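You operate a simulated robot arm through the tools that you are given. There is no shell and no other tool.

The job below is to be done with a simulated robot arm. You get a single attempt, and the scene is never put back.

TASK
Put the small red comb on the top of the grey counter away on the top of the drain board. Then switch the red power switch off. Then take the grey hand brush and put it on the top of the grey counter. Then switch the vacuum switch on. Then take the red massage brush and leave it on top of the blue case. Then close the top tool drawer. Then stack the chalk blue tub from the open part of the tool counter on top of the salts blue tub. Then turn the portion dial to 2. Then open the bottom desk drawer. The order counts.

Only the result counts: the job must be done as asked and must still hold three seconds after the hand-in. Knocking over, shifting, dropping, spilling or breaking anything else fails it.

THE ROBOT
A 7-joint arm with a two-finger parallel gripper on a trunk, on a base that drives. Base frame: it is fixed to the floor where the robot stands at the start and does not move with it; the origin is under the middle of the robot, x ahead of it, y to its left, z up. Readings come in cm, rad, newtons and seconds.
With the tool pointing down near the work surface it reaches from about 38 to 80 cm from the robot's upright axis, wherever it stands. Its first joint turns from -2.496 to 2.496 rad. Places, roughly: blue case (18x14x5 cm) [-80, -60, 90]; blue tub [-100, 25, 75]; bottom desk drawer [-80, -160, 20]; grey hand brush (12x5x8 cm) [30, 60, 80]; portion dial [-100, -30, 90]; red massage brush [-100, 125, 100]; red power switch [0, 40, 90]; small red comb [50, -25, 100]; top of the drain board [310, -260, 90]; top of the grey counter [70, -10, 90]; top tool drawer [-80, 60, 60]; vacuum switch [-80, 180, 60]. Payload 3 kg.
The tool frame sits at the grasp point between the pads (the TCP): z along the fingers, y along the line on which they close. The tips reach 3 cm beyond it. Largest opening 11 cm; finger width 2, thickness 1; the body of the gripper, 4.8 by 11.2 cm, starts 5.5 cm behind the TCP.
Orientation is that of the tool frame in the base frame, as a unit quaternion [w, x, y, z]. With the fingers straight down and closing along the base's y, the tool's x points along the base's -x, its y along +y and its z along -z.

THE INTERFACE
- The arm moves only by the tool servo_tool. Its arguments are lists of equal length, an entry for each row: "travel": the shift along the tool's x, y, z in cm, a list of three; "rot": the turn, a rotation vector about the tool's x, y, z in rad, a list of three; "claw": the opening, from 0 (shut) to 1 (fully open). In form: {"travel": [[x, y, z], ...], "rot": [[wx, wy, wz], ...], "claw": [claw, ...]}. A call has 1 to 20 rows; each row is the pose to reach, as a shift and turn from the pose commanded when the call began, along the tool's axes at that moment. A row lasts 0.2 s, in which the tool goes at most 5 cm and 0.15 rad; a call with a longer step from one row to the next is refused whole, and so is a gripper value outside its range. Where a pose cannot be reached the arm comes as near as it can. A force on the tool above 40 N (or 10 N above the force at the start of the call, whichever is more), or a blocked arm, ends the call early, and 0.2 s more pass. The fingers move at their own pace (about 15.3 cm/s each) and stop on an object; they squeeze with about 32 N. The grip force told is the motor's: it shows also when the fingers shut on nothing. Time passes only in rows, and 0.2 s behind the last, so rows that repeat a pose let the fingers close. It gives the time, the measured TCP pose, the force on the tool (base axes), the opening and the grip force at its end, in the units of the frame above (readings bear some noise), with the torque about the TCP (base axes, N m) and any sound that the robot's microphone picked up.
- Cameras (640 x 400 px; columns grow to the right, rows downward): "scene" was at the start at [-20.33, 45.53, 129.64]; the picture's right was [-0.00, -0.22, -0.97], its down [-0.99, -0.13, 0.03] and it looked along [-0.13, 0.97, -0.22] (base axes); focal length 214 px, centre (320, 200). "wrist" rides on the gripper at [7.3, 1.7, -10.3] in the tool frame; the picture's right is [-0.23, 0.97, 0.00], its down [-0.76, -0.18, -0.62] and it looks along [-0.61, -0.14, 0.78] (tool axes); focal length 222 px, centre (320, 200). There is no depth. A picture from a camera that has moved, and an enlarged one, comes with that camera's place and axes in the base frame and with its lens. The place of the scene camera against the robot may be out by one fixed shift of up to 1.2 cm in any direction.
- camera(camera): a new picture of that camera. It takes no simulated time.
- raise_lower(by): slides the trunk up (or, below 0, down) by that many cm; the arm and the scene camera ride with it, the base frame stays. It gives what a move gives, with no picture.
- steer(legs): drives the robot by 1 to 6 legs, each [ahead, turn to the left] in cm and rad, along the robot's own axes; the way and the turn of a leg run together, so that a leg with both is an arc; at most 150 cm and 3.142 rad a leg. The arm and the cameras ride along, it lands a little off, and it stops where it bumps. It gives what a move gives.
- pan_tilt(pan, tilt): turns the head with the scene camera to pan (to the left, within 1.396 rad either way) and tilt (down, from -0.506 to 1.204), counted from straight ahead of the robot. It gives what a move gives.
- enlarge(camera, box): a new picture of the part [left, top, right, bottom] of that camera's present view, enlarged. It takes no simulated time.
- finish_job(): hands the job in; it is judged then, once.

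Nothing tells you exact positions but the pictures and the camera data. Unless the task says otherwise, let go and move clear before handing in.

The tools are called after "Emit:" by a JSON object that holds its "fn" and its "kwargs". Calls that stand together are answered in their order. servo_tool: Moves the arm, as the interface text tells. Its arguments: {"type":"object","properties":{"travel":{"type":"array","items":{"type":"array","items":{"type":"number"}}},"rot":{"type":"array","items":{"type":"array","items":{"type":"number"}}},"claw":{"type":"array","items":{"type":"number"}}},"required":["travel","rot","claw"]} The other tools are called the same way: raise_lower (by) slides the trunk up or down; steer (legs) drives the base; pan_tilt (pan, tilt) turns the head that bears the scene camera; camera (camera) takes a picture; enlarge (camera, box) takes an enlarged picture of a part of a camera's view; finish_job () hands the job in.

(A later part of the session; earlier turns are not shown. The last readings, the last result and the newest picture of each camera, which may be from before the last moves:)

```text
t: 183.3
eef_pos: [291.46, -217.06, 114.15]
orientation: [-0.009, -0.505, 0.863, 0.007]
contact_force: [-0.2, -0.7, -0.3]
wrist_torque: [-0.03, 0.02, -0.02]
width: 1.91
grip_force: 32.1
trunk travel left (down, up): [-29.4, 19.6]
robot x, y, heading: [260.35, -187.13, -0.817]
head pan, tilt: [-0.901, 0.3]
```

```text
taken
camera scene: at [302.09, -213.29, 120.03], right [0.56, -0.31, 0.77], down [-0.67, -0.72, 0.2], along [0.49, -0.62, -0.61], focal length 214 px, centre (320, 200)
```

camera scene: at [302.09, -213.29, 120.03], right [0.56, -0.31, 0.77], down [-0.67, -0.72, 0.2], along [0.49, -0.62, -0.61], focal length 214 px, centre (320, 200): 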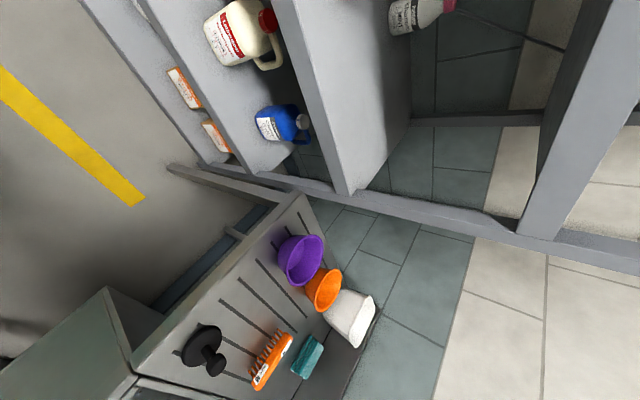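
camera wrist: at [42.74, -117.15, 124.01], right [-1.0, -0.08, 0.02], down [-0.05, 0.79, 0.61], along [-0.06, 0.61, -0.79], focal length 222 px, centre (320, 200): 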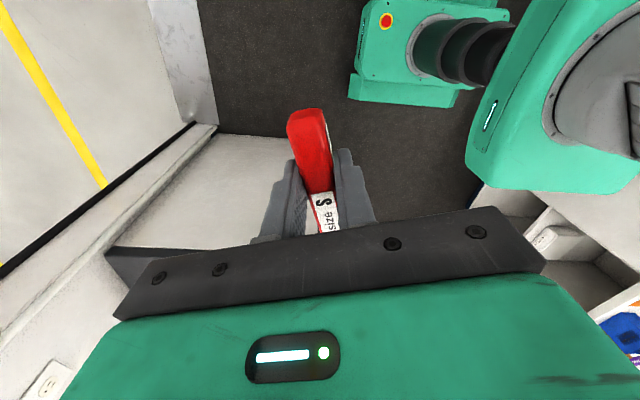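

I see the drain board clearly; a free spot between the plug and the purple bowl is about [302, −250], surface around z≈86. Driving 12 cm closer.

Emit:
{"fn": "steer", "kwargs": {"legs": [[12, 0]]}}

Emit:
{"fn": "pan_tilt", "kwargs": {"pan": -0.5, "tilt": 0.3}}

Emit:
{"fn": "camera", "kwargs": {"camera": "scene"}}

Emit:
{"fn": "camera", "kwargs": {"camera": "wrist"}}

```text
t: 184.6
eef_pos: [299.68, -226.02, 114.19]
orientation: [-0.009, -0.504, 0.863, 0.007]
contact_force: [0.2, -1.0, -0.3]
wrist_torque: [-0.03, -0.01, -0.02]
width: 1.89
grip_force: 32.1
trunk travel left (down, up): [-29.4, 19.6]
robot x, y, heading: [268.64, -195.7, -0.831]
head pan, tilt: [-0.901, 0.3]
```

```text
t: 185.5
eef_pos: [299.58, -225.95, 114.2]
orientation: [-0.01, -0.504, 0.864, 0.006]
contact_force: [-0.6, 0.4, -0.8]
wrist_torque: [-0.01, 0.04, 0.01]
width: 1.91
grip_force: 32.6
trunk travel left (down, up): [-29.4, 19.6]
robot x, y, heading: [267.93, -195.59, -0.823]
head pan, tilt: [-0.499, 0.3]
```

```text
taken
camera scene: at [307.68, -220.78, 117.74], right [0.78, -0.43, 0.46], down [-0.59, -0.76, 0.27], along [0.23, -0.48, -0.84], focal length 214 px, centre (320, 200)
```

scene: 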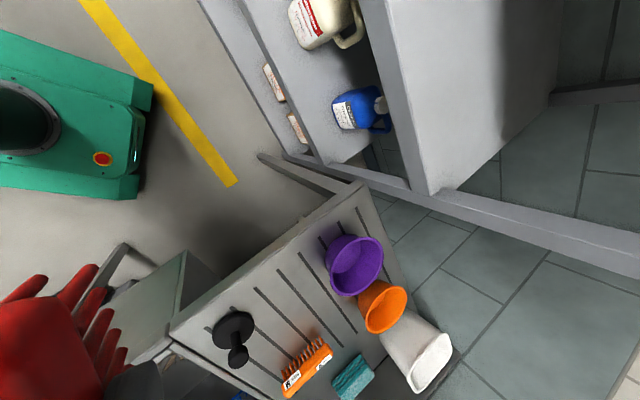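

```text
taken
camera wrist: at [294.85, -231.59, 124.64], right [-0.74, 0.68, 0.02], down [0.54, 0.58, 0.61], along [0.4, 0.46, -0.79], focal length 222 px, centre (320, 200)
```

wrist: 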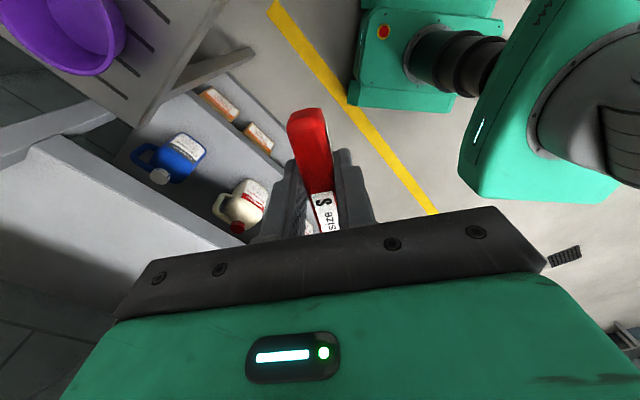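

Free spot [302, −250] confirmed. Moving the comb over it, then descending to z≈100.

Emit:
{"fn": "pan_tilt", "kwargs": {"pan": -1.3, "tilt": 0.0}}

Emit:
{"fn": "servo_tool", "kwargs": {"travel": [[2.5, -1.8, 0], [5, -3.5, 0], [7.5, -5.3, 0], [10, -7.0, 0], [12.5, -8.8, 0], [15, -10.6, 0], [17.4, -12.3, 0], [19.7, -13.9, 0], [19.7, -13.9, 3], [19.7, -13.9, 7], [19.7, -13.9, 11], [19.7, -13.9, 14.2]], "rot": [[0, 0, 0], [0, 0, 0], [0, 0, 0], [0, 0, 0], [0, 0, 0], [0, 0, 0], [0, 0, 0], [0, 0, 0], [0, 0, 0], [0, 0, 0], [0, 0, 0], [0, 0, 0]], "claw": [0, 0, 0, 0, 0, 0, 0, 0, 0, 0, 0, 0]}}

Emit:
{"fn": "camera", "kwargs": {"camera": "wrist"}}

```text
t: 186.6
eef_pos: [299.67, -226.09, 114.2]
orientation: [-0.01, -0.504, 0.863, 0.006]
contact_force: [-0.1, 0.6, -0.4]
wrist_torque: [-0.01, -0.01, 0.0]
width: 1.86
grip_force: 31.8
trunk travel left (down, up): [-29.4, 19.6]
robot x, y, heading: [268.57, -195.61, -0.825]
head pan, tilt: [-1.3, 0.0]
```

```text
t: 189.2
eef_pos: [301.85, -250.03, 99.74]
orientation: [-0.009, -0.505, 0.863, 0.006]
contact_force: [-0.1, 1.2, 0.1]
wrist_torque: [0.03, 0.0, 0.01]
width: 1.9
grip_force: 32.0
trunk travel left (down, up): [-29.4, 19.6]
robot x, y, heading: [268.49, -195.64, -0.822]
head pan, tilt: [-1.3, 0.0]
```

```text
taken
camera wrist: at [297.17, -255.51, 110.14], right [-0.74, 0.68, 0.02], down [0.54, 0.58, 0.61], along [0.4, 0.46, -0.79], focal length 222 px, centre (320, 200)
```

wrist: 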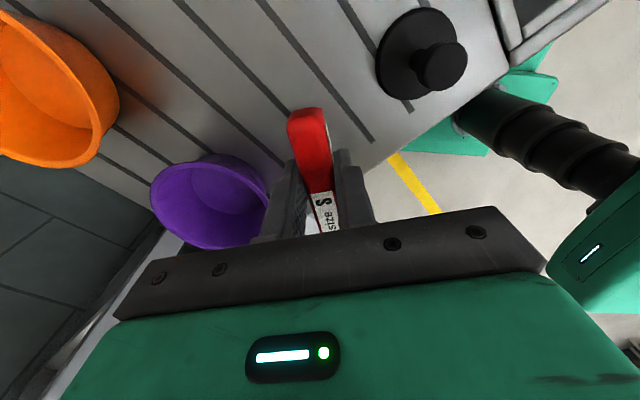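

The comb hangs over free board between plug and purple bowl. Shifting 1.5 cm away from the bowl and descending slowly.

Emit:
{"fn": "servo_tool", "kwargs": {"travel": [[0.74, 1.31, 2], [0.74, 1.31, 4.5], [0.74, 1.31, 6], [0.74, 1.31, 7], [0.74, 1.31, 7.5]], "rot": [[0, 0, 0], [0, 0, 0], [0, 0, 0], [0, 0, 0], [0, 0, 0]], "claw": [0, 0, 0, 0, 0]}}

Emit:
{"fn": "camera", "kwargs": {"camera": "wrist"}}

```text
t: 190.4
eef_pos: [300.1, -250.19, 92.78]
orientation: [-0.01, -0.505, 0.863, 0.005]
contact_force: [1.5, -2.4, 25.7]
wrist_torque: [0.23, -0.35, 0.02]
width: 1.9
grip_force: 32.8
trunk travel left (down, up): [-29.4, 19.6]
robot x, y, heading: [268.55, -195.4, -0.826]
head pan, tilt: [-1.3, 0.0]
```

```text
taken
camera wrist: at [295.32, -255.62, 103.16], right [-0.74, 0.68, 0.01], down [0.54, 0.58, 0.61], along [0.4, 0.46, -0.79], focal length 222 px, centre (320, 200)
```

wrist: 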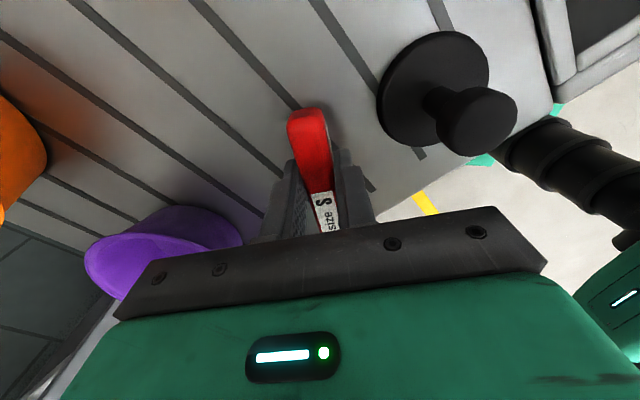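

The comb's teeth touch the board (25 N at z=92.8). Easing up slightly, then opening gently and rising.

Emit:
{"fn": "servo_tool", "kwargs": {"travel": [[0, 0, -0.3], [0, 0, -0.3], [0, 0, -0.3], [0, 0, -0.3], [0, 0, -0.3]], "rot": [[0, 0, 0], [0, 0, 0], [0, 0, 0], [0, 0, 0], [0, 0, 0]], "claw": [0, 0.22, 0.3, 0.36, 0.36]}}

Emit:
{"fn": "camera", "kwargs": {"camera": "wrist"}}

```text
t: 191.6
eef_pos: [300.14, -250.19, 92.83]
orientation: [-0.009, -0.504, 0.863, 0.007]
contact_force: [-0.3, 0.1, 0.1]
wrist_torque: [0.0, 0.01, 0.02]
width: 3.99
grip_force: 0.0
trunk travel left (down, up): [-29.4, 19.6]
robot x, y, heading: [268.19, -195.46, -0.824]
head pan, tilt: [-1.3, 0.0]
```

```text
taken
camera wrist: at [295.35, -255.62, 103.25], right [-0.74, 0.68, 0.02], down [0.54, 0.57, 0.61], along [0.4, 0.46, -0.79], focal length 222 px, centre (320, 200)
```

wrist: 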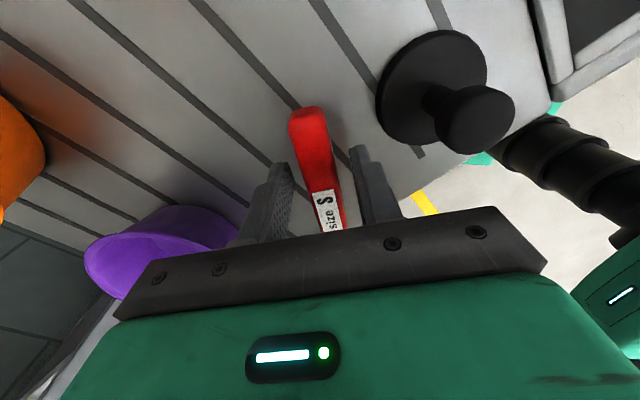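

The comb stands on the drain board. Rising straight up.

Emit:
{"fn": "servo_tool", "kwargs": {"travel": [[0, 0, -1.5], [0, 0, -4], [0, 0, -8], [0, 0, -12], [0, 0, -16], [0, 0, -20]], "rot": [[0, 0, 0], [0, 0, 0], [0, 0, 0], [0, 0, 0], [0, 0, 0], [0, 0, 0]], "claw": [0.36, 0.36, 0.36, 0.36, 0.36, 0.36]}}

Emit:
{"fn": "camera", "kwargs": {"camera": "wrist"}}

```text
t: 193.0
eef_pos: [300.74, -250.39, 112.63]
orientation: [-0.009, -0.505, 0.863, 0.006]
contact_force: [-0.1, -0.9, 0.3]
wrist_torque: [-0.02, -0.02, 0.03]
width: 3.95
grip_force: 0.0
trunk travel left (down, up): [-29.4, 19.6]
robot x, y, heading: [268.14, -195.7, -0.824]
head pan, tilt: [-1.3, 0.0]
```

```text
taken
camera wrist: at [296.01, -255.97, 123.03], right [-0.74, 0.68, 0.02], down [0.54, 0.57, 0.61], along [0.4, 0.46, -0.79], focal length 222 px, centre (320, 200)
```

wrist: 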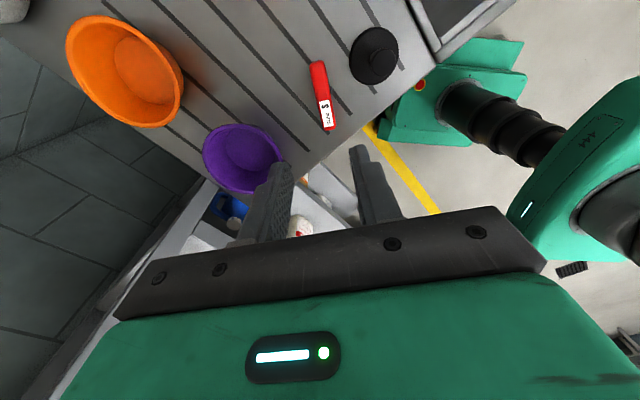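

Step 1 is done: the comb stands on the drain board. Retracting the arm and starting back toward the van, reversing so the arm trails.

Emit:
{"fn": "servo_tool", "kwargs": {"travel": [[-2, 3.5, 0], [-4, 7, 0], [-6, 10.5, 0], [-8, 14, 0], [-10, 17.4, 0]], "rot": [[0, 0, 0], [0, 0, 0], [0, 0, 0], [0, 0, 0], [0, 0, 0]], "claw": [0.36, 0.36, 0.36, 0.36, 0.36]}}

Emit:
{"fn": "steer", "kwargs": {"legs": [[0, 0.235], [-70, 0], [-70, 0]]}}

```text
t: 194.2
eef_pos: [290.24, -232.79, 112.94]
orientation: [-0.01, -0.503, 0.864, 0.006]
contact_force: [-0.1, -0.2, 0.0]
wrist_torque: [0.06, -0.01, -0.02]
width: 3.95
grip_force: 0.1
trunk travel left (down, up): [-29.4, 19.6]
robot x, y, heading: [268.49, -195.4, -0.828]
head pan, tilt: [-1.3, 0.0]
```

```text
t: 202.3
eef_pos: [182.21, -149.62, 112.87]
orientation: [-0.01, -0.609, 0.793, 0.005]
contact_force: [0.0, -0.3, 0.0]
wrist_torque: [-0.02, 0.02, -0.01]
width: 3.99
grip_force: 0.1
trunk travel left (down, up): [-29.4, 19.6]
robot x, y, heading: [152.01, -119.28, -0.574]
head pan, tilt: [-1.3, 0.0]
```

Emit:
{"fn": "steer", "kwargs": {"legs": [[0, 0.575], [-30, 0]]}}

Emit:
{"fn": "steer", "kwargs": {"legs": [[-60, 0]]}}

Emit:
{"fn": "steer", "kwargs": {"legs": [[-65, 0]]}}

```text
t: 205.9
eef_pos: [164.17, -128.02, 112.89]
orientation: [0.011, 0.812, -0.584, -0.002]
contact_force: [0.3, 0.4, -0.6]
wrist_torque: [0.02, 0.0, 0.02]
width: 3.94
grip_force: 0.2
trunk travel left (down, up): [-29.4, 19.6]
robot x, y, heading: [121.79, -119.84, 0.011]
head pan, tilt: [-1.3, 0.0]
```

```text
t: 209.4
eef_pos: [102.88, -129.12, 112.86]
orientation: [0.012, 0.811, -0.586, -0.002]
contact_force: [0.3, -0.3, 0.4]
wrist_torque: [0.03, 0.01, 0.0]
width: 3.97
grip_force: 0.1
trunk travel left (down, up): [-29.4, 19.6]
robot x, y, heading: [60.86, -120.37, 0.007]
head pan, tilt: [-1.3, 0.0]
```

```text
t: 213.0
eef_pos: [38.97, -129.39, 112.98]
orientation: [0.012, 0.814, -0.581, -0.001]
contact_force: [0.4, 0.4, 0.1]
wrist_torque: [0.01, 0.0, -0.02]
width: 3.94
grip_force: 0.1
trunk travel left (down, up): [-29.4, 19.6]
robot x, y, heading: [-3.51, -121.33, 0.024]
head pan, tilt: [-1.3, 0.0]
```

Back in the van at [−3.5, −121]. Turning left to face up the aisle and driving toward the control box area.

Emit:
{"fn": "steer", "kwargs": {"legs": [[0, 0.83]]}}

Emit:
{"fn": "steer", "kwargs": {"legs": [[0, 0.84]]}}

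Emit:
{"fn": "steer", "kwargs": {"legs": [[50, 0]]}}

```text
t: 215.6
eef_pos: [31.13, -95.6, 113.09]
orientation: [0.012, 0.979, -0.204, 0.003]
contact_force: [-0.8, 0.2, 0.3]
wrist_torque: [0.04, -0.03, -0.04]
width: 3.96
grip_force: 0.0
trunk travel left (down, up): [-29.4, 19.6]
robot x, y, heading: [-1.7, -123.1, 0.844]
head pan, tilt: [-1.3, 0.0]
```

```text
t: 218.2
eef_pos: [-0.36, -80.78, 113.15]
orientation: [0.01, 0.976, 0.216, 0.007]
contact_force: [0.2, -0.8, -0.7]
wrist_torque: [0.05, 0.0, -0.05]
width: 3.94
grip_force: 0.1
trunk travel left (down, up): [-29.4, 19.6]
robot x, y, heading: [1.25, -123.12, 1.686]
head pan, tilt: [-1.3, 0.0]
```

```text
t: 221.1
eef_pos: [-6.03, -31.49, 113.26]
orientation: [0.01, 0.977, 0.215, 0.008]
contact_force: [0.3, -0.6, -0.6]
wrist_torque: [-0.06, 0.0, 0.03]
width: 3.96
grip_force: 0.1
trunk travel left (down, up): [-29.4, 19.6]
robot x, y, heading: [-4.53, -73.85, 1.686]
head pan, tilt: [-1.3, 0.0]
```

Emit:
{"fn": "steer", "kwargs": {"legs": [[48, 0]]}}

Emit:
{"fn": "pan_tilt", "kwargs": {"pan": -0.6, "tilt": 0.3}}

Emit:
{"fn": "camera", "kwargs": {"camera": "scene"}}

Emit:
{"fn": "camera", "kwargs": {"camera": "wrist"}}

```text
t: 224.0
eef_pos: [-11.63, 15.86, 113.29]
orientation: [0.009, 0.976, 0.215, 0.008]
contact_force: [0.6, 0.1, 0.4]
wrist_torque: [0.05, -0.01, -0.02]
width: 3.96
grip_force: 0.1
trunk travel left (down, up): [-29.4, 19.6]
robot x, y, heading: [-10.11, -26.6, 1.687]
head pan, tilt: [-1.3, 0.0]
```

```text
t: 225.0
eef_pos: [-11.61, 15.79, 113.21]
orientation: [0.009, 0.976, 0.216, 0.008]
contact_force: [0.1, 0.9, 0.2]
wrist_torque: [-0.01, 0.01, 0.03]
width: 3.93
grip_force: 0.1
trunk travel left (down, up): [-29.4, 19.6]
robot x, y, heading: [-9.66, -26.21, 1.683]
head pan, tilt: [-0.6, 0.3]
```

```text
taken
camera scene: at [-21.4, 17.49, 117.3], right [-0.36, 0.76, 0.55], down [0.93, 0.25, 0.26], along [0.05, 0.6, -0.8], focal length 214 px, centre (320, 200)
```

scene: 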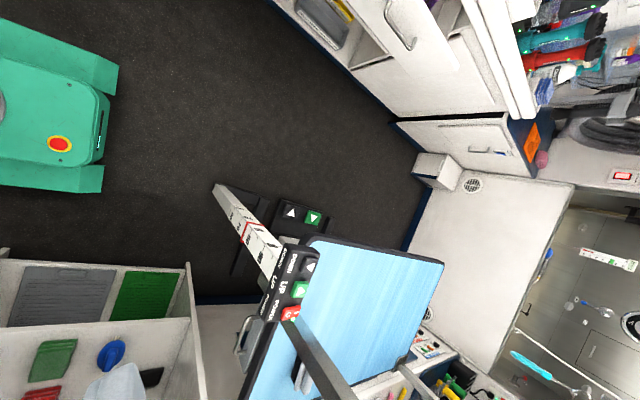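

```text
taken
camera wrist: at [-4.52, 17.4, 123.73], right [0.2, -0.98, 0.02], down [-0.78, -0.15, 0.61], along [-0.6, -0.14, -0.79], focal length 222 px, centre (320, 200)
```

wrist: 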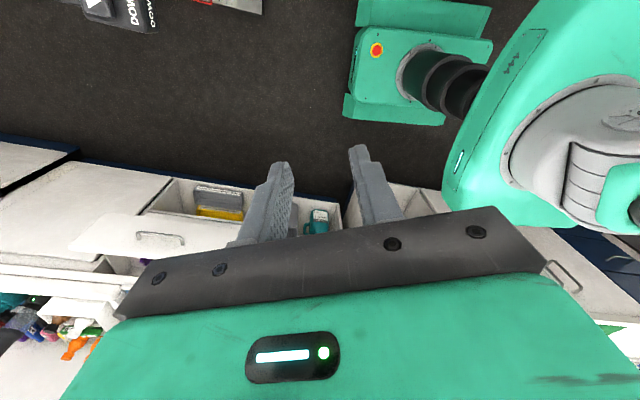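

The red rocker switch sits at about [2.1, 43, 88]. Let me zoom in on it from here.

Emit:
{"fn": "enlarge", "kwargs": {"camera": "scene", "box": [240, 230, 360, 350]}}

```text
3.33 times, centred on (300, 290) of scene
camera zoom: at [-21.4, 17.49, 117.3], right [-0.36, 0.76, 0.55], down [0.93, 0.25, 0.26], along [0.05, 0.6, -0.8], focal length 715 px, centre (387, -100)
```

zoom: 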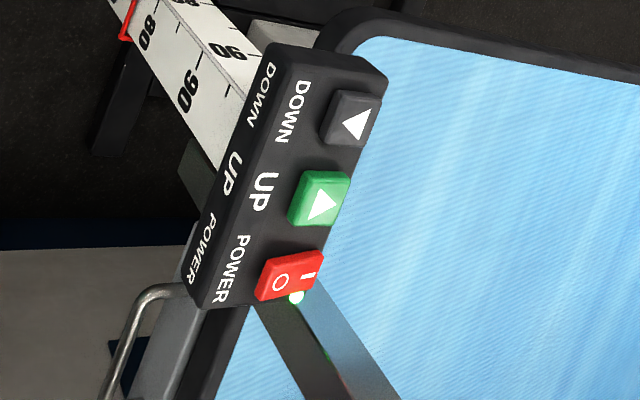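

The "O" half of the rocker is on the robot's side (−y). I'll bring the closed fingers near it, tool yawed so the head stays over the aisle, then look with the wrist camera.

Emit:
{"fn": "pan_tilt", "kwargs": {"pan": -1.2, "tilt": 0.0}}

Emit:
{"fn": "servo_tool", "kwargs": {"travel": [[2.65, -1.69, 1.0], [5.3, -3.4, 2.0], [7.95, -5.1, 3.0], [10.6, -6.75, 4.0], [13.25, -8.4, 5.1], [15.9, -10.1, 6.1], [18.55, -11.8, 7.2], [21.2, -13.5, 8.2]], "rot": [[0, 0, -0.142], [0, 0, -0.284], [0, 0, -0.426], [0, 0, -0.568], [0, 0, -0.71], [0, 0, -0.852], [0, 0, -0.994], [0, 0, -1.136]], "claw": [0, 0, 0, 0, 0, 0, 0, 0]}}

Emit:
{"fn": "camera", "kwargs": {"camera": "wrist"}}

```text
t: 226.0
eef_pos: [-11.73, 15.72, 113.26]
orientation: [0.01, 0.976, 0.216, 0.007]
contact_force: [0.1, 1.1, -0.6]
wrist_torque: [0.02, -0.02, 0.0]
width: 3.98
grip_force: 0.0
trunk travel left (down, up): [-29.4, 19.6]
robot x, y, heading: [-10.07, -26.66, 1.686]
head pan, tilt: [-1.201, 0.0]
```

```text
t: 227.8
eef_pos: [1.99, 37.19, 104.71]
orientation: [0.014, 0.706, 0.708, 0.0]
contact_force: [0.3, 1.5, -1.6]
wrist_torque: [-0.14, -0.05, -0.02]
width: 0.0
grip_force: 31.9
trunk travel left (down, up): [-29.4, 19.6]
robot x, y, heading: [-9.93, -26.14, 1.688]
head pan, tilt: [-1.201, 0.0]
```

```text
taken
camera wrist: at [3.51, 44.53, 114.95], right [0.97, -0.22, 0.02], down [-0.19, -0.75, 0.63], along [-0.13, -0.62, -0.77], focal length 222 px, centre (320, 200)
```

wrist: 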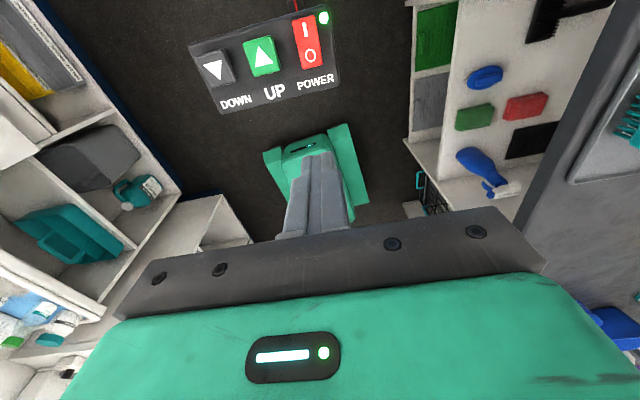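

The wrist camera gives the rocker precisely: O at [2.35, 41.7], I at [2.45, 43.9]. Checking where the post stands before going in.

Emit:
{"fn": "pan_tilt", "kwargs": {"pan": 0.5, "tilt": 0.7}}

Emit:
{"fn": "camera", "kwargs": {"camera": "scene"}}

```text
t: 229.6
eef_pos: [2.07, 36.91, 105.1]
orientation: [0.01, 0.707, 0.707, 0.002]
contact_force: [-0.6, 0.3, 0.6]
wrist_torque: [0.02, 0.02, -0.02]
width: 0.03
grip_force: 32.0
trunk travel left (down, up): [-29.4, 19.6]
robot x, y, heading: [-10.14, -26.57, 1.687]
head pan, tilt: [0.499, 0.7]
```

```text
taken
camera scene: at [6.03, 32.61, 109.73], right [-0.87, 0.0, -0.49], down [-0.32, 0.77, 0.55], along [0.38, 0.64, -0.67], focal length 214 px, centre (320, 200)
```

scene: 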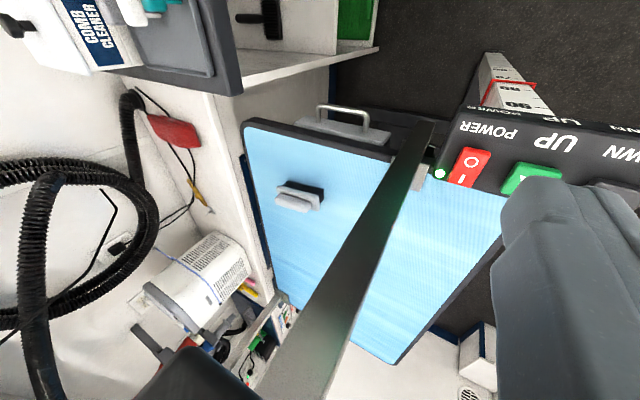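

The post stands right beside the switch (about [7, 42]), so I'll tilt the tool 0.5 rad (body leaning away from the post toward −x) and press with the finger's lower edge.

Emit:
{"fn": "pan_tilt", "kwargs": {"pan": -1.2, "tilt": 0.0}}

Emit:
{"fn": "servo_tool", "kwargs": {"travel": [[0, -0.5, 0], [0, -1.0, 0], [0, -1.5, 0], [0, -1.5, 0]], "rot": [[-0.125, 0, 0], [-0.25, 0, 0], [-0.375, 0, 0], [-0.5, 0, 0]], "claw": [0, 0, 0, 0]}}

Emit:
{"fn": "camera", "kwargs": {"camera": "wrist"}}

```text
t: 231.3
eef_pos: [1.96, 36.88, 105.13]
orientation: [0.009, 0.708, 0.706, 0.001]
contact_force: [0.0, -0.2, -0.1]
wrist_torque: [0.01, 0.01, 0.02]
width: 0.02
grip_force: 32.1
trunk travel left (down, up): [-29.4, 19.6]
robot x, y, heading: [-9.97, -26.67, 1.69]
head pan, tilt: [-1.201, 0.0]
```

```text
t: 232.3
eef_pos: [0.68, 36.89, 104.94]
orientation: [0.187, 0.682, 0.684, 0.177]
contact_force: [0.3, -1.3, 0.1]
wrist_torque: [-0.03, 0.03, -0.01]
width: 0.03
grip_force: 32.2
trunk travel left (down, up): [-29.4, 19.6]
robot x, y, heading: [-9.82, -26.52, 1.686]
head pan, tilt: [-1.201, 0.0]
```

```text
taken
camera wrist: at [-3.05, 44.2, 114.69], right [0.85, -0.22, 0.49], down [-0.46, -0.76, 0.46], along [0.27, -0.62, -0.74], focal length 222 px, centre (320, 200)
```

wrist: 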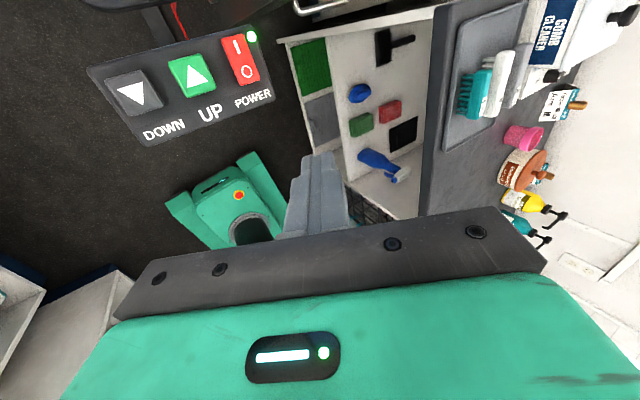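

O is at about [2.5, 41.75, 88.5]. Moving the fingertip to just above it.

Emit:
{"fn": "servo_tool", "kwargs": {"travel": [[1.6, -0.95, 2.5], [3.2, -1.9, 5.0], [4.71, -2.86, 7.43], [4.75, -4.0, 9.3], [4.78, -5.04, 11.24]], "rot": [[0, 0, 0], [0, 0, 0], [0, 0, 0], [0, 0, 0], [0, 0, 0]], "claw": [0, 0, 0, 0, 0]}}

Emit:
{"fn": "camera", "kwargs": {"camera": "wrist"}}

```text
t: 233.5
eef_pos: [1.66, 41.35, 92.53]
orientation: [0.187, 0.682, 0.685, 0.175]
contact_force: [0.0, -0.4, 0.0]
wrist_torque: [-0.01, 0.05, 0.04]
width: 0.01
grip_force: 32.1
trunk travel left (down, up): [-29.4, 19.6]
robot x, y, heading: [-10.0, -26.2, 1.691]
head pan, tilt: [-1.201, 0.0]
```

```text
taken
camera wrist: at [-1.91, 48.68, 102.23], right [0.85, -0.22, 0.49], down [-0.46, -0.75, 0.47], along [0.26, -0.62, -0.74], focal length 222 px, centre (320, 200)
```

wrist: 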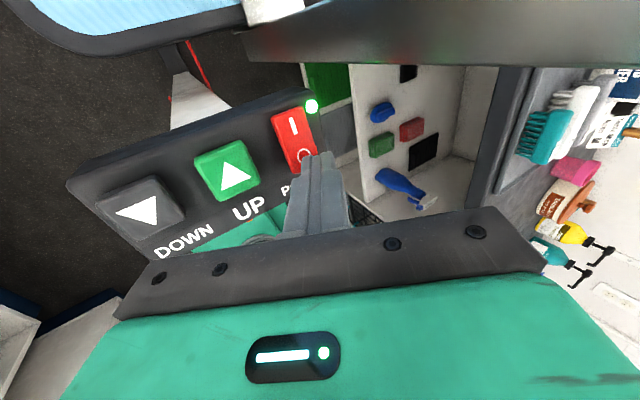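

The fingertip is over the O half. Pressing down in small steps.

Emit:
{"fn": "servo_tool", "kwargs": {"travel": [[0, -0.2, 0.35], [0, -0.35, 0.6], [0, -0.5, 0.87], [0, -0.6, 1.05], [0, -0.7, 1.2]], "rot": [[0, 0, 0], [0, 0, 0], [0, 0, 0], [0, 0, 0], [0, 0, 0]], "claw": [0, 0, 0, 0, 0]}}

Emit:
{"fn": "camera", "kwargs": {"camera": "wrist"}}

```text
t: 234.5
eef_pos: [1.7, 41.29, 92.09]
orientation: [0.186, 0.682, 0.684, 0.178]
contact_force: [-4.4, -18.9, 22.2]
wrist_torque: [-0.42, -0.03, -0.09]
width: 0.01
grip_force: 31.9
trunk travel left (down, up): [-29.4, 19.6]
robot x, y, heading: [-10.04, -26.8, 1.69]
head pan, tilt: [-1.201, 0.0]
heard: click
stopped in row 4: the force on the tool passed its limit at 43 N (the readings are from after the stop); the commanded pose is now the measured one
```

```text
taken
camera wrist: at [-1.95, 48.63, 101.72], right [0.84, -0.22, 0.49], down [-0.46, -0.76, 0.46], along [0.27, -0.61, -0.74], focal length 222 px, centre (320, 200)
```

wrist: 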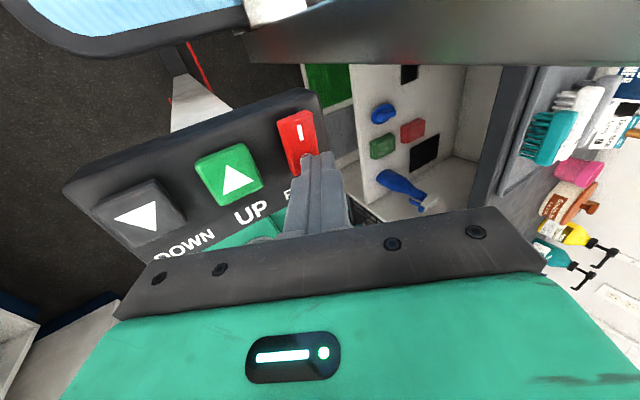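

A click was heard and the green LED is off: the power switch is off. Retreating upward and away.

Emit:
{"fn": "servo_tool", "kwargs": {"travel": [[0, 1.5, -2.6], [0, 3.0, -5.2], [-3, 4.5, -8], [-7, 6.0, -10.5], [-11, 7, -12]], "rot": [[0, 0, 0], [0, 0, 0], [0, 0, 0], [0, 0, 0], [0, 0, 0]], "claw": [0, 0, 0, 0, 0]}}

Emit:
{"fn": "pan_tilt", "kwargs": {"pan": 0.5, "tilt": 0.7}}

Emit:
{"fn": "camera", "kwargs": {"camera": "scene"}}

Emit:
{"fn": "camera", "kwargs": {"camera": "wrist"}}

```text
t: 235.7
eef_pos: [1.81, 30.43, 105.9]
orientation: [0.186, 0.682, 0.685, 0.179]
contact_force: [0.6, -0.3, -0.2]
wrist_torque: [-0.02, -0.06, -0.01]
width: 0.01
grip_force: 31.7
trunk travel left (down, up): [-29.4, 19.6]
robot x, y, heading: [-10.2, -26.75, 1.686]
head pan, tilt: [-1.201, 0.0]
```

```text
t: 237.4
eef_pos: [1.77, 30.52, 105.77]
orientation: [0.185, 0.683, 0.684, 0.178]
contact_force: [-0.2, -0.1, 0.2]
wrist_torque: [-0.03, 0.0, 0.0]
width: 0.0
grip_force: 32.4
trunk travel left (down, up): [-29.4, 19.6]
robot x, y, heading: [-10.55, -26.49, 1.694]
head pan, tilt: [0.499, 0.7]
```

```text
taken
camera scene: at [2.68, 26.29, 111.64], right [-0.52, -0.01, -0.85], down [-0.55, 0.77, 0.33], along [0.65, 0.64, -0.41], focal length 214 px, centre (320, 200)
```

scene: 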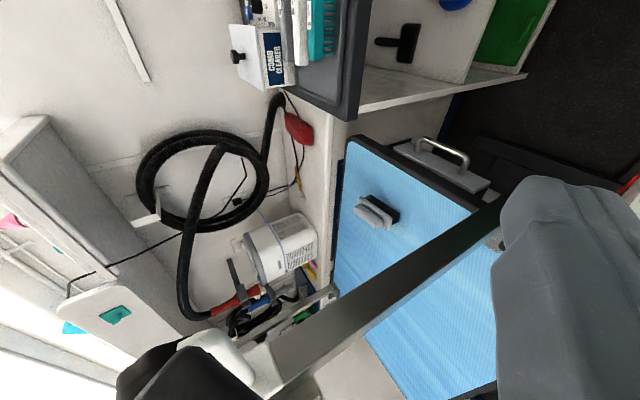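

```text
taken
camera wrist: at [-1.76, 37.82, 115.57], right [0.85, -0.22, 0.49], down [-0.46, -0.76, 0.46], along [0.27, -0.62, -0.74], focal length 222 px, centre (320, 200)
```

wrist: 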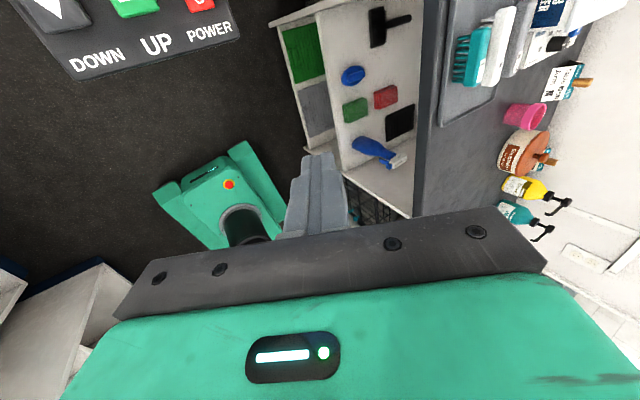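

Emit:
{"fn": "enlarge", "kwargs": {"camera": "scene", "box": [320, 130, 480, 250]}}

```text
3.33 times, centred on (400, 190) of scene
camera zoom: at [2.68, 26.29, 111.64], right [-0.52, -0.01, -0.85], down [-0.55, 0.77, 0.33], along [0.65, 0.64, -0.41], focal length 715 px, centre (53, 233)
```

zoom: 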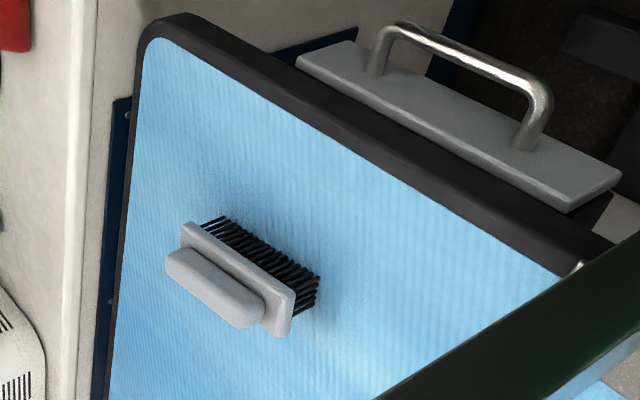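

The hand brush stands bristles-down on the blue table with a bar handle on top, long axis along x, around [24.5, 57]. First I retract the arm, then reposition the robot safely away from the post.

Emit:
{"fn": "servo_tool", "kwargs": {"travel": [[-2.0, -2.0, -2.4], [-4.1, -3.9, -4.9], [-6.2, -5.9, -7.3], [-8.3, -7.9, -9.7], [-10.4, -9.8, -12.2], [-12.4, -11.8, -14.6]], "rot": [[0.08, 0, 0], [0.17, 0, 0], [0.25, 0, 0], [0.33, 0, 0], [0.42, 0, 0], [0.5, 0, 0]], "claw": [0, 0, 0, 0, 0, 0]}}

Emit:
{"fn": "pan_tilt", "kwargs": {"pan": -1.2, "tilt": 0.0}}

Emit:
{"fn": "steer", "kwargs": {"legs": [[0, -1.0]]}}

Emit:
{"fn": "steer", "kwargs": {"legs": [[0, -1.0]]}}

Emit:
{"fn": "steer", "kwargs": {"legs": [[0, -0.9]]}}

```text
t: 238.8
eef_pos: [-15.44, 18.53, 112.99]
orientation: [0.01, 0.707, 0.707, 0.003]
contact_force: [0.1, 0.4, -0.6]
wrist_torque: [-0.01, -0.01, 0.0]
width: 0.01
grip_force: 31.3
trunk travel left (down, up): [-29.4, 19.6]
robot x, y, heading: [-9.87, -26.38, 1.69]
head pan, tilt: [0.499, 0.7]
```

```text
t: 240.5
eef_pos: [-15.4, 18.47, 112.87]
orientation: [0.011, 0.708, 0.707, 0.004]
contact_force: [-0.5, 1.6, 0.0]
wrist_torque: [0.04, -0.02, -0.02]
width: 0.03
grip_force: 31.7
trunk travel left (down, up): [-29.4, 19.6]
robot x, y, heading: [-9.74, -26.46, 1.689]
head pan, tilt: [-1.201, 0.0]
```

```text
t: 243.5
eef_pos: [25.01, 2.31, 112.86]
orientation: [0.011, 0.959, 0.282, -0.003]
contact_force: [-0.9, 0.1, 0.1]
wrist_torque: [0.01, -0.03, -0.05]
width: 0.01
grip_force: 32.1
trunk travel left (down, up): [-29.4, 19.6]
robot x, y, heading: [-11.92, -23.83, 0.69]
head pan, tilt: [-1.201, 0.0]
```

```text
t: 246.6
eef_pos: [29.63, -41.12, 112.92]
orientation: [0.009, 0.976, -0.217, -0.007]
contact_force: [-0.2, 0.6, -0.2]
wrist_torque: [-0.01, 0.0, 0.0]
width: 0.01
grip_force: 32.2
trunk travel left (down, up): [-29.4, 19.6]
robot x, y, heading: [-11.32, -20.91, -0.322]
head pan, tilt: [-1.201, 0.0]
```

```text
t: 249.3
eef_pos: [-2.02, -65.85, 113.0]
orientation: [0.004, 0.785, -0.62, -0.011]
contact_force: [1.2, 0.2, 0.1]
wrist_torque: [0.0, -0.03, 0.0]
width: 0.0
grip_force: 31.9
trunk travel left (down, up): [-29.4, 19.6]
robot x, y, heading: [-8.57, -20.21, -1.222]
head pan, tilt: [-1.201, 0.0]
```

Emit:
{"fn": "steer", "kwargs": {"legs": [[-18, 0]]}}

Emit:
{"fn": "steer", "kwargs": {"legs": [[0, 0.62]]}}

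Emit:
{"fn": "steer", "kwargs": {"legs": [[0, 0.62]]}}

Emit:
{"fn": "steer", "kwargs": {"legs": [[18, 0]]}}

```text
t: 250.8
eef_pos: [-8.03, -48.88, 112.99]
orientation: [0.004, 0.785, -0.619, -0.01]
contact_force: [0.1, -0.2, -0.3]
wrist_torque: [0.01, -0.04, 0.01]
width: 0.03
grip_force: 32.1
trunk travel left (down, up): [-29.4, 19.6]
robot x, y, heading: [-14.48, -2.92, -1.218]
head pan, tilt: [-1.201, 0.0]
```

```text
t: 253.0
eef_pos: [17.81, -36.26, 113.13]
orientation: [0.007, 0.938, -0.346, -0.008]
contact_force: [0.6, -0.3, -0.1]
wrist_torque: [0.0, 0.0, -0.01]
width: 0.0
grip_force: 32.6
trunk travel left (down, up): [-29.4, 19.6]
robot x, y, heading: [-15.29, -4.95, -0.588]
head pan, tilt: [-1.201, 0.0]
```

```text
t: 255.1
eef_pos: [29.86, -10.87, 113.15]
orientation: [0.009, 0.999, -0.043, -0.005]
contact_force: [0.0, -0.2, -0.7]
wrist_torque: [-0.02, -0.01, -0.02]
width: 0.0
grip_force: 32.2
trunk travel left (down, up): [-29.4, 19.6]
robot x, y, heading: [-15.35, -6.93, 0.031]
head pan, tilt: [-1.201, 0.0]
```

```text
t: 256.6
eef_pos: [48.09, -10.16, 113.27]
orientation: [0.01, 0.999, -0.041, -0.005]
contact_force: [-0.5, -0.9, -0.6]
wrist_torque: [0.0, -0.02, 0.02]
width: 0.01
grip_force: 32.2
trunk travel left (down, up): [-29.4, 19.6]
robot x, y, heading: [2.64, -6.04, 0.033]
head pan, tilt: [-1.201, 0.0]
```

Robot is at [2.6, −6], heading 0. Moving 4 cm closer to the counter, then swinging the arm left around the outside toward the brush at carry height.

Emit:
{"fn": "steer", "kwargs": {"legs": [[4, 0]]}}

```text
t: 257.5
eef_pos: [52.16, -10.05, 113.32]
orientation: [0.01, 0.999, -0.043, -0.007]
contact_force: [-0.4, 0.1, -0.4]
wrist_torque: [0.0, 0.0, -0.01]
width: 0.0
grip_force: 32.6
trunk travel left (down, up): [-29.4, 19.6]
robot x, y, heading: [6.97, -6.39, 0.035]
head pan, tilt: [-1.201, 0.0]
```

Emit:
{"fn": "servo_tool", "kwargs": {"travel": [[-0.17, -4.35, 0], [-0.72, -8.68, 0], [-1.78, -12.91, 0], [-3.23, -17.03, 0], [-5.1, -20.98, 0], [-7.31, -24.75, 0], [-9.88, -28.27, 0], [-12.78, -31.54, 0], [-15.97, -34.52, 0], [-19.44, -37.18, 0], [-22.28, -41.09, 0], [-23.64, -45.19, 0]], "rot": [[0, 0, 0], [0, 0, 0], [0, 0, 0], [0, 0, 0], [0, 0, 0], [0, 0, 0], [0, 0, 0], [0, 0, 0], [0, 0, 0], [0, 0, 0], [0, 0, 0], [0, 0, 0]], "claw": [0, 0, 0, 0, 0, 0, 0, 0, 0, 1, 1, 1]}}

Emit:
{"fn": "camera", "kwargs": {"camera": "wrist"}}

Emit:
{"fn": "camera", "kwargs": {"camera": "scene"}}

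```text
t: 260.1
eef_pos: [32.16, 36.91, 112.71]
orientation: [0.009, 0.999, -0.041, -0.006]
contact_force: [0.5, -0.9, 0.0]
wrist_torque: [0.1, 0.02, 0.02]
width: 11.01
grip_force: 0.1
trunk travel left (down, up): [-29.4, 19.6]
robot x, y, heading: [6.64, -6.52, 0.031]
head pan, tilt: [-1.201, 0.0]
```

```text
taken
camera wrist: at [39.43, 34.75, 123.1], right [-0.31, -0.95, 0.02], down [-0.74, 0.25, 0.63], along [-0.6, 0.18, -0.78], focal length 222 px, centre (320, 200)
```

wrist: 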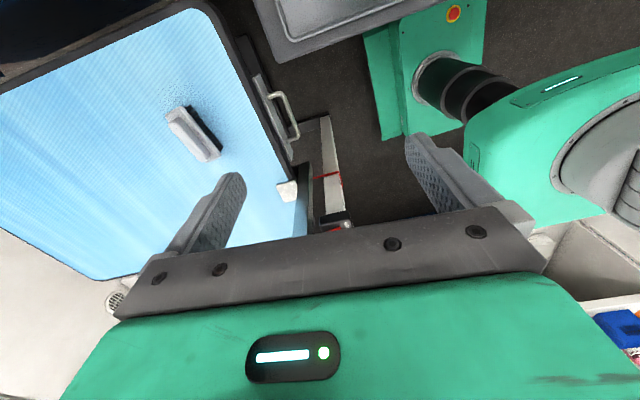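

```text
taken
camera scene: at [22.05, 46.64, 121.43], right [0.04, 0.38, 0.93], down [1.0, -0.08, -0.01], along [0.07, 0.92, -0.38], focal length 214 px, centre (320, 200)
```

scene: 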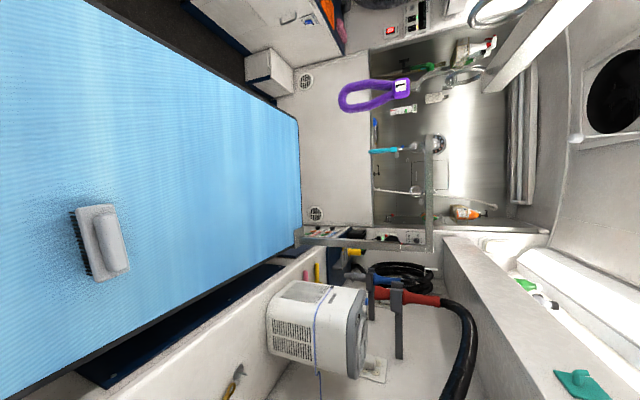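

Triangulating with both cameras: the brush is centred at about [29.8, 64.5], top at z≈79.5 (table ≈71.5), long axis nearly along x. Moving above it with fingers open, closing direction along y.

Emit:
{"fn": "servo_tool", "kwargs": {"travel": [[-0.7, -3.9, 0], [-1.3, -7.8, 0], [-2.0, -11.7, 0], [-2.7, -15.6, 0], [-3.3, -19.5, 0], [-4.0, -23.4, 0], [-4.65, -27.3, 0], [-4.65, -27.3, 4.5], [-4.65, -27.3, 9], [-4.65, -27.3, 13.5], [-4.65, -27.3, 18]], "rot": [[0, 0, -0.04], [0, 0, -0.08], [0, 0, -0.12], [0, 0, -0.16], [0, 0, -0.19], [0, 0, -0.19], [0, 0, -0.19], [0, 0, -0.19], [0, 0, -0.19], [0, 0, -0.19], [0, 0, -0.19]], "claw": [1, 1, 1, 1, 1, 1, 1, 1, 1, 1, 1]}}

Emit:
{"fn": "camera", "kwargs": {"camera": "wrist"}}

```text
t: 262.5
eef_pos: [31.25, 58.82, 97.01]
orientation: [0.007, 0.998, 0.055, -0.007]
contact_force: [-1.0, 0.6, 0.8]
wrist_torque: [0.08, -0.09, 0.04]
width: 10.98
grip_force: 0.1
out of reach, approached as far as the arm can: row 6, 7, 8, 9, 10, 11
trunk travel left (down, up): [-29.4, 19.6]
robot x, y, heading: [6.55, -6.24, 0.032]
head pan, tilt: [-1.201, 0.0]
```

```text
taken
camera wrist: at [38.8, 58.12, 107.28], right [-0.12, -0.99, 0.02], down [-0.77, 0.1, 0.63], along [-0.63, 0.06, -0.78], focal length 222 px, centre (320, 200)
```

wrist: 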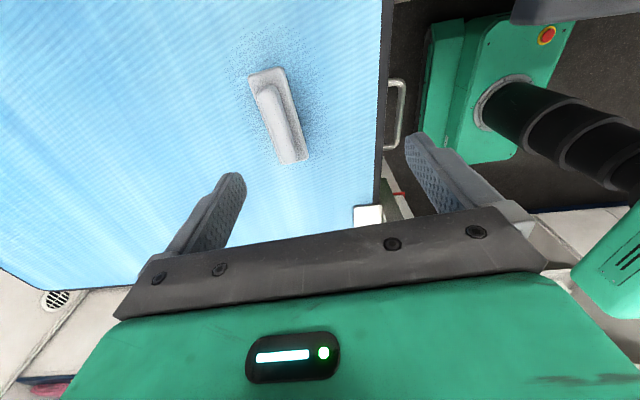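

The brush is a bit beyond reach from here. I'll swing the arm back to the front along the same path and then shift the base about 9 cm toward +y.

Emit:
{"fn": "servo_tool", "kwargs": {"travel": [[-0.26, 2.78, -4], [-0.39, 5.78, -7.5], [-0.47, 9.29, -11], [-0.72, 13.27, -13.5], [-1.02, 17.76, -15], [-1.21, 22.26, -15.5], [-0.7, 26.64, -15.5], [1.38, 30.58, -15.5], [4.25, 33.71, -15.5], [6.77, 37.2, -15.5], [9.01, 40.97, -15.5], [10.82, 44.98, -15.5], [12.28, 49.06, -15.5], [13.32, 53.29, -15.5], [13.95, 57.58, -15.5], [14.17, 61.92, -15.5]], "rot": [[0, 0, 0], [0, 0, 0], [0, 0, 0], [0, 0, 0], [0, 0, 0], [0, 0, 0], [0, 0, 0], [0, 0, 0], [0, 0, 0], [0, 0, 0], [0, 0, 0], [0, 0, 0], [0, 0, 0], [0, 0, 0], [0, 0, 0], [0, 0, 0]], "claw": [1, 1, 1, 1, 1, 1, 1, 1, 1, 1, 1, 1, 1, 1, 1, 1]}}

```text
t: 265.9
eef_pos: [52.58, -0.83, 113.14]
orientation: [0.009, 0.998, 0.054, -0.006]
contact_force: [0.0, 0.3, 0.0]
wrist_torque: [-0.04, 0.01, 0.0]
width: 10.99
grip_force: 0.0
trunk travel left (down, up): [-29.4, 19.6]
robot x, y, heading: [7.07, -6.0, 0.031]
head pan, tilt: [-1.201, 0.0]
```

Emit:
{"fn": "steer", "kwargs": {"legs": [[-26, 0]]}}

Emit:
{"fn": "steer", "kwargs": {"legs": [[0, 0.57]]}}

Emit:
{"fn": "steer", "kwargs": {"legs": [[21, 0]]}}

Emit:
{"fn": "steer", "kwargs": {"legs": [[0, -0.55]]}}

```text
t: 267.8
eef_pos: [26.34, -1.68, 113.12]
orientation: [0.009, 0.998, 0.055, -0.007]
contact_force: [-0.1, 0.0, -0.6]
wrist_torque: [-0.01, 0.02, 0.01]
width: 11.02
grip_force: 0.0
trunk travel left (down, up): [-29.4, 19.6]
robot x, y, heading: [-19.42, -6.8, 0.037]
head pan, tilt: [-1.201, 0.0]
```

```text
t: 269.8
eef_pos: [16.22, 21.96, 113.17]
orientation: [0.011, 0.943, 0.331, -0.004]
contact_force: [0.3, -0.4, 0.2]
wrist_torque: [0.01, 0.0, -0.01]
width: 11.01
grip_force: 0.0
trunk travel left (down, up): [-29.4, 19.6]
robot x, y, heading: [-18.74, -8.63, 0.606]
head pan, tilt: [-1.201, 0.0]
```

```text
t: 271.5
eef_pos: [33.9, 34.19, 113.17]
orientation: [0.01, 0.944, 0.331, -0.004]
contact_force: [0.0, 0.5, 0.5]
wrist_torque: [0.02, -0.03, -0.03]
width: 11.0
grip_force: 0.1
trunk travel left (down, up): [-29.4, 19.6]
robot x, y, heading: [-0.81, 3.68, 0.599]
head pan, tilt: [-1.201, 0.0]
```

```text
t: 273.4
eef_pos: [44.91, 11.02, 113.27]
orientation: [0.009, 0.998, 0.058, -0.006]
contact_force: [-0.3, -0.1, 0.5]
wrist_torque: [0.01, 0.01, 0.0]
width: 11.02
grip_force: 0.0
trunk travel left (down, up): [-29.4, 19.6]
robot x, y, heading: [-0.82, 5.47, 0.044]
head pan, tilt: [-1.201, 0.0]
```

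Emit:
{"fn": "steer", "kwargs": {"legs": [[7.5, 0]]}}

```text
t: 274.5
eef_pos: [52.32, 11.49, 113.28]
orientation: [0.008, 0.998, 0.058, -0.006]
contact_force: [0.3, 0.6, -0.1]
wrist_torque: [0.0, 0.0, 0.02]
width: 10.99
grip_force: 0.1
trunk travel left (down, up): [-29.4, 19.6]
robot x, y, heading: [6.91, 6.05, 0.051]
head pan, tilt: [-1.201, 0.0]
```

Emit:
{"fn": "servo_tool", "kwargs": {"travel": [[-0.01, -4.43, 0], [-0.61, -8.73, 0], [-1.72, -13.08, 0], [-3.16, -17.18, 0], [-5.0, -21.22, 0], [-7.27, -25.01, 0], [-9.87, -28.64, 0], [-12.81, -31.9, 0], [-14.75, -35.95, 0], [-15.76, -40.29, 0], [-16.46, -44.71, 0], [-17.15, -49.12, 0], [-17.51, -52.88, 0], [-17.43, -55.3, 0]], "rot": [[0, 0, 0], [0, 0, 0], [0, 0, 0], [0, 0, 0], [0, 0, 0], [0, 0, 0], [0, 0, 0], [0, 0, 0], [0, 0, 0], [0, 0, 0], [0, 0, 0], [0, 0, 0], [0, 0, 0], [0, 0, 0]], "claw": [1, 1, 1, 1, 1, 1, 1, 1, 1, 1, 1, 1, 1, 1]}}

Emit:
{"fn": "camera", "kwargs": {"camera": "wrist"}}

```text
t: 277.5
eef_pos: [28.63, 64.51, 112.81]
orientation: [0.009, 0.998, 0.059, -0.005]
contact_force: [0.4, -0.6, 0.7]
wrist_torque: [0.02, 0.02, 0.01]
width: 11.0
grip_force: 0.1
trunk travel left (down, up): [-29.4, 19.6]
robot x, y, heading: [6.75, 5.93, 0.047]
head pan, tilt: [-1.201, 0.0]
```

```text
taken
camera wrist: at [36.19, 63.79, 123.02], right [-0.11, -0.99, 0.02], down [-0.77, 0.1, 0.63], along [-0.63, 0.05, -0.78], focal length 222 px, centre (320, 200)
```

wrist: 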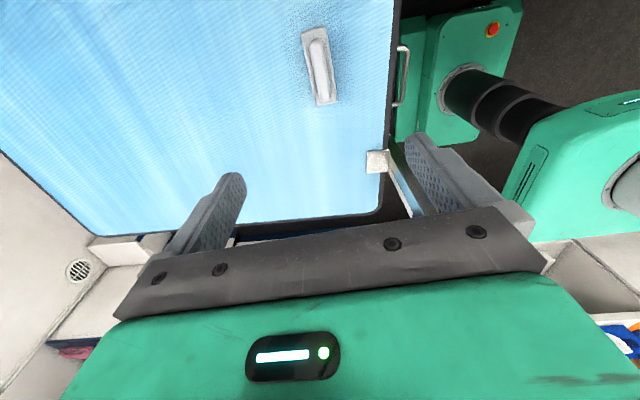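

Above the brush now; centre refined to [29.3, 63.4]. Descending to z≈90.

Emit:
{"fn": "servo_tool", "kwargs": {"travel": [[0.3, 0.6, 4.5], [0.57, 1.17, 9], [0.57, 1.17, 13.5], [0.57, 1.17, 18], [0.57, 1.17, 22.5]], "rot": [[0, 0, 0], [0, 0, 0], [0, 0, 0], [0, 0, 0], [0, 0, 0]], "claw": [1, 1, 1, 1, 1]}}

Emit:
{"fn": "camera", "kwargs": {"camera": "wrist"}}

```text
t: 278.7
eef_pos: [29.21, 62.95, 90.36]
orientation: [0.008, 0.998, 0.058, -0.006]
contact_force: [-0.2, -0.5, 0.0]
wrist_torque: [0.02, -0.06, -0.01]
width: 11.02
grip_force: 0.1
trunk travel left (down, up): [-29.4, 19.6]
robot x, y, heading: [6.69, 5.95, 0.048]
head pan, tilt: [-1.201, 0.0]
```

```text
taken
camera wrist: at [36.7, 62.2, 100.57], right [-0.11, -0.99, 0.02], down [-0.77, 0.1, 0.63], along [-0.63, 0.06, -0.78], focal length 222 px, centre (320, 200)
```

wrist: 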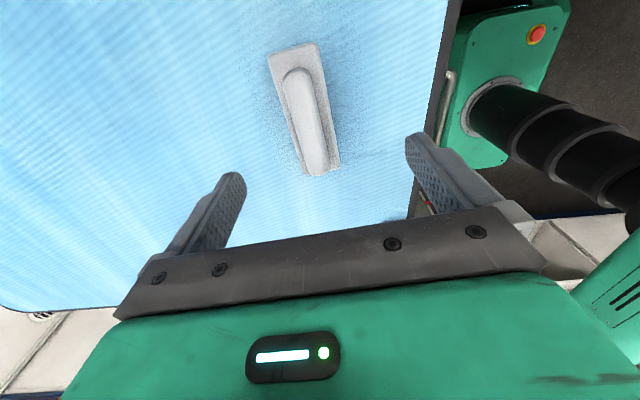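

Good alignment. Final descent to z≈77.8 and close on the brush body.

Emit:
{"fn": "servo_tool", "kwargs": {"travel": [[0.1, -0.9, 4.5], [0.1, -0.9, 9], [0.1, -0.9, 12], [0.1, -0.9, 12.6], [0.1, -0.9, 12.6], [0.1, -0.9, 12.6], [0.1, -0.9, 12.6], [0.1, -0.9, 12.6]], "rot": [[0, 0, 0], [0, 0, 0], [0, 0, 0], [0, 0, 0], [0, 0, 0], [0, 0, 0], [0, 0, 0], [0, 0, 0]], "claw": [1, 1, 1, 1, 0.7, 0.45, 0.2, 0]}}

Emit:
{"fn": "camera", "kwargs": {"camera": "wrist"}}

```text
t: 279.5
eef_pos: [28.92, 63.88, 79.03]
orientation: [0.006, 0.998, 0.059, -0.005]
contact_force: [-3.3, -4.5, 13.1]
wrist_torque: [0.68, 0.12, 0.22]
width: 10.82
grip_force: 0.2
trunk travel left (down, up): [-29.4, 19.6]
robot x, y, heading: [6.2, 5.87, 0.05]
head pan, tilt: [-1.201, 0.0]
stopped in row 4: the force on the tool passed its limit at 51 N (the readings are from after the stop); the commanded pose is now the measured one
```

```text
taken
camera wrist: at [36.48, 63.15, 89.31], right [-0.11, -0.99, 0.01], down [-0.77, 0.09, 0.63], along [-0.63, 0.06, -0.78], focal length 222 px, centre (320, 200)
```

wrist: 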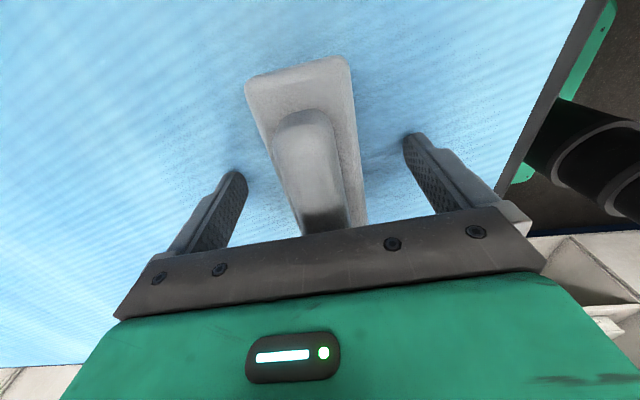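

The far fingertip touched the table (z≈76), so the brush top is near z≈84. I'll raise 0.5 cm and close on the brush body.

Emit:
{"fn": "servo_tool", "kwargs": {"travel": [[0, 0, -0.4], [0, 0, -0.5], [0, 0, -0.5], [0, 0, -0.5], [0, 0, -0.5], [0, 0, -0.5], [0, 0, -0.5]], "rot": [[0, 0, 0], [0, 0, 0], [0, 0, 0], [0, 0, 0], [0, 0, 0], [0, 0, 0], [0, 0, 0]], "claw": [1, 0.8, 0.6, 0.45, 0.2, 0, 0]}}

Emit:
{"fn": "camera", "kwargs": {"camera": "wrist"}}

```text
t: 281.1
eef_pos: [28.96, 64.03, 79.3]
orientation: [0.005, 0.998, 0.059, -0.006]
contact_force: [-0.7, 0.1, -0.6]
wrist_torque: [0.02, 0.03, 0.02]
width: 4.12
grip_force: 32.4
trunk travel left (down, up): [-29.4, 19.6]
robot x, y, heading: [6.74, 5.71, 0.054]
head pan, tilt: [-1.201, 0.0]
```

```text
taken
camera wrist: at [36.57, 63.28, 89.62], right [-0.11, -0.99, 0.01], down [-0.77, 0.09, 0.63], along [-0.63, 0.06, -0.78], focal length 222 px, centre (320, 200)
```

wrist: 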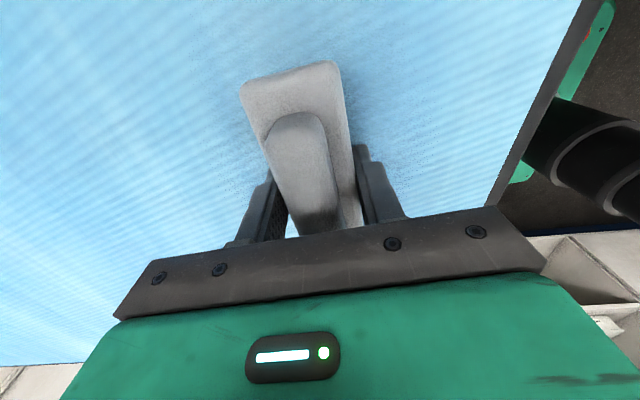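

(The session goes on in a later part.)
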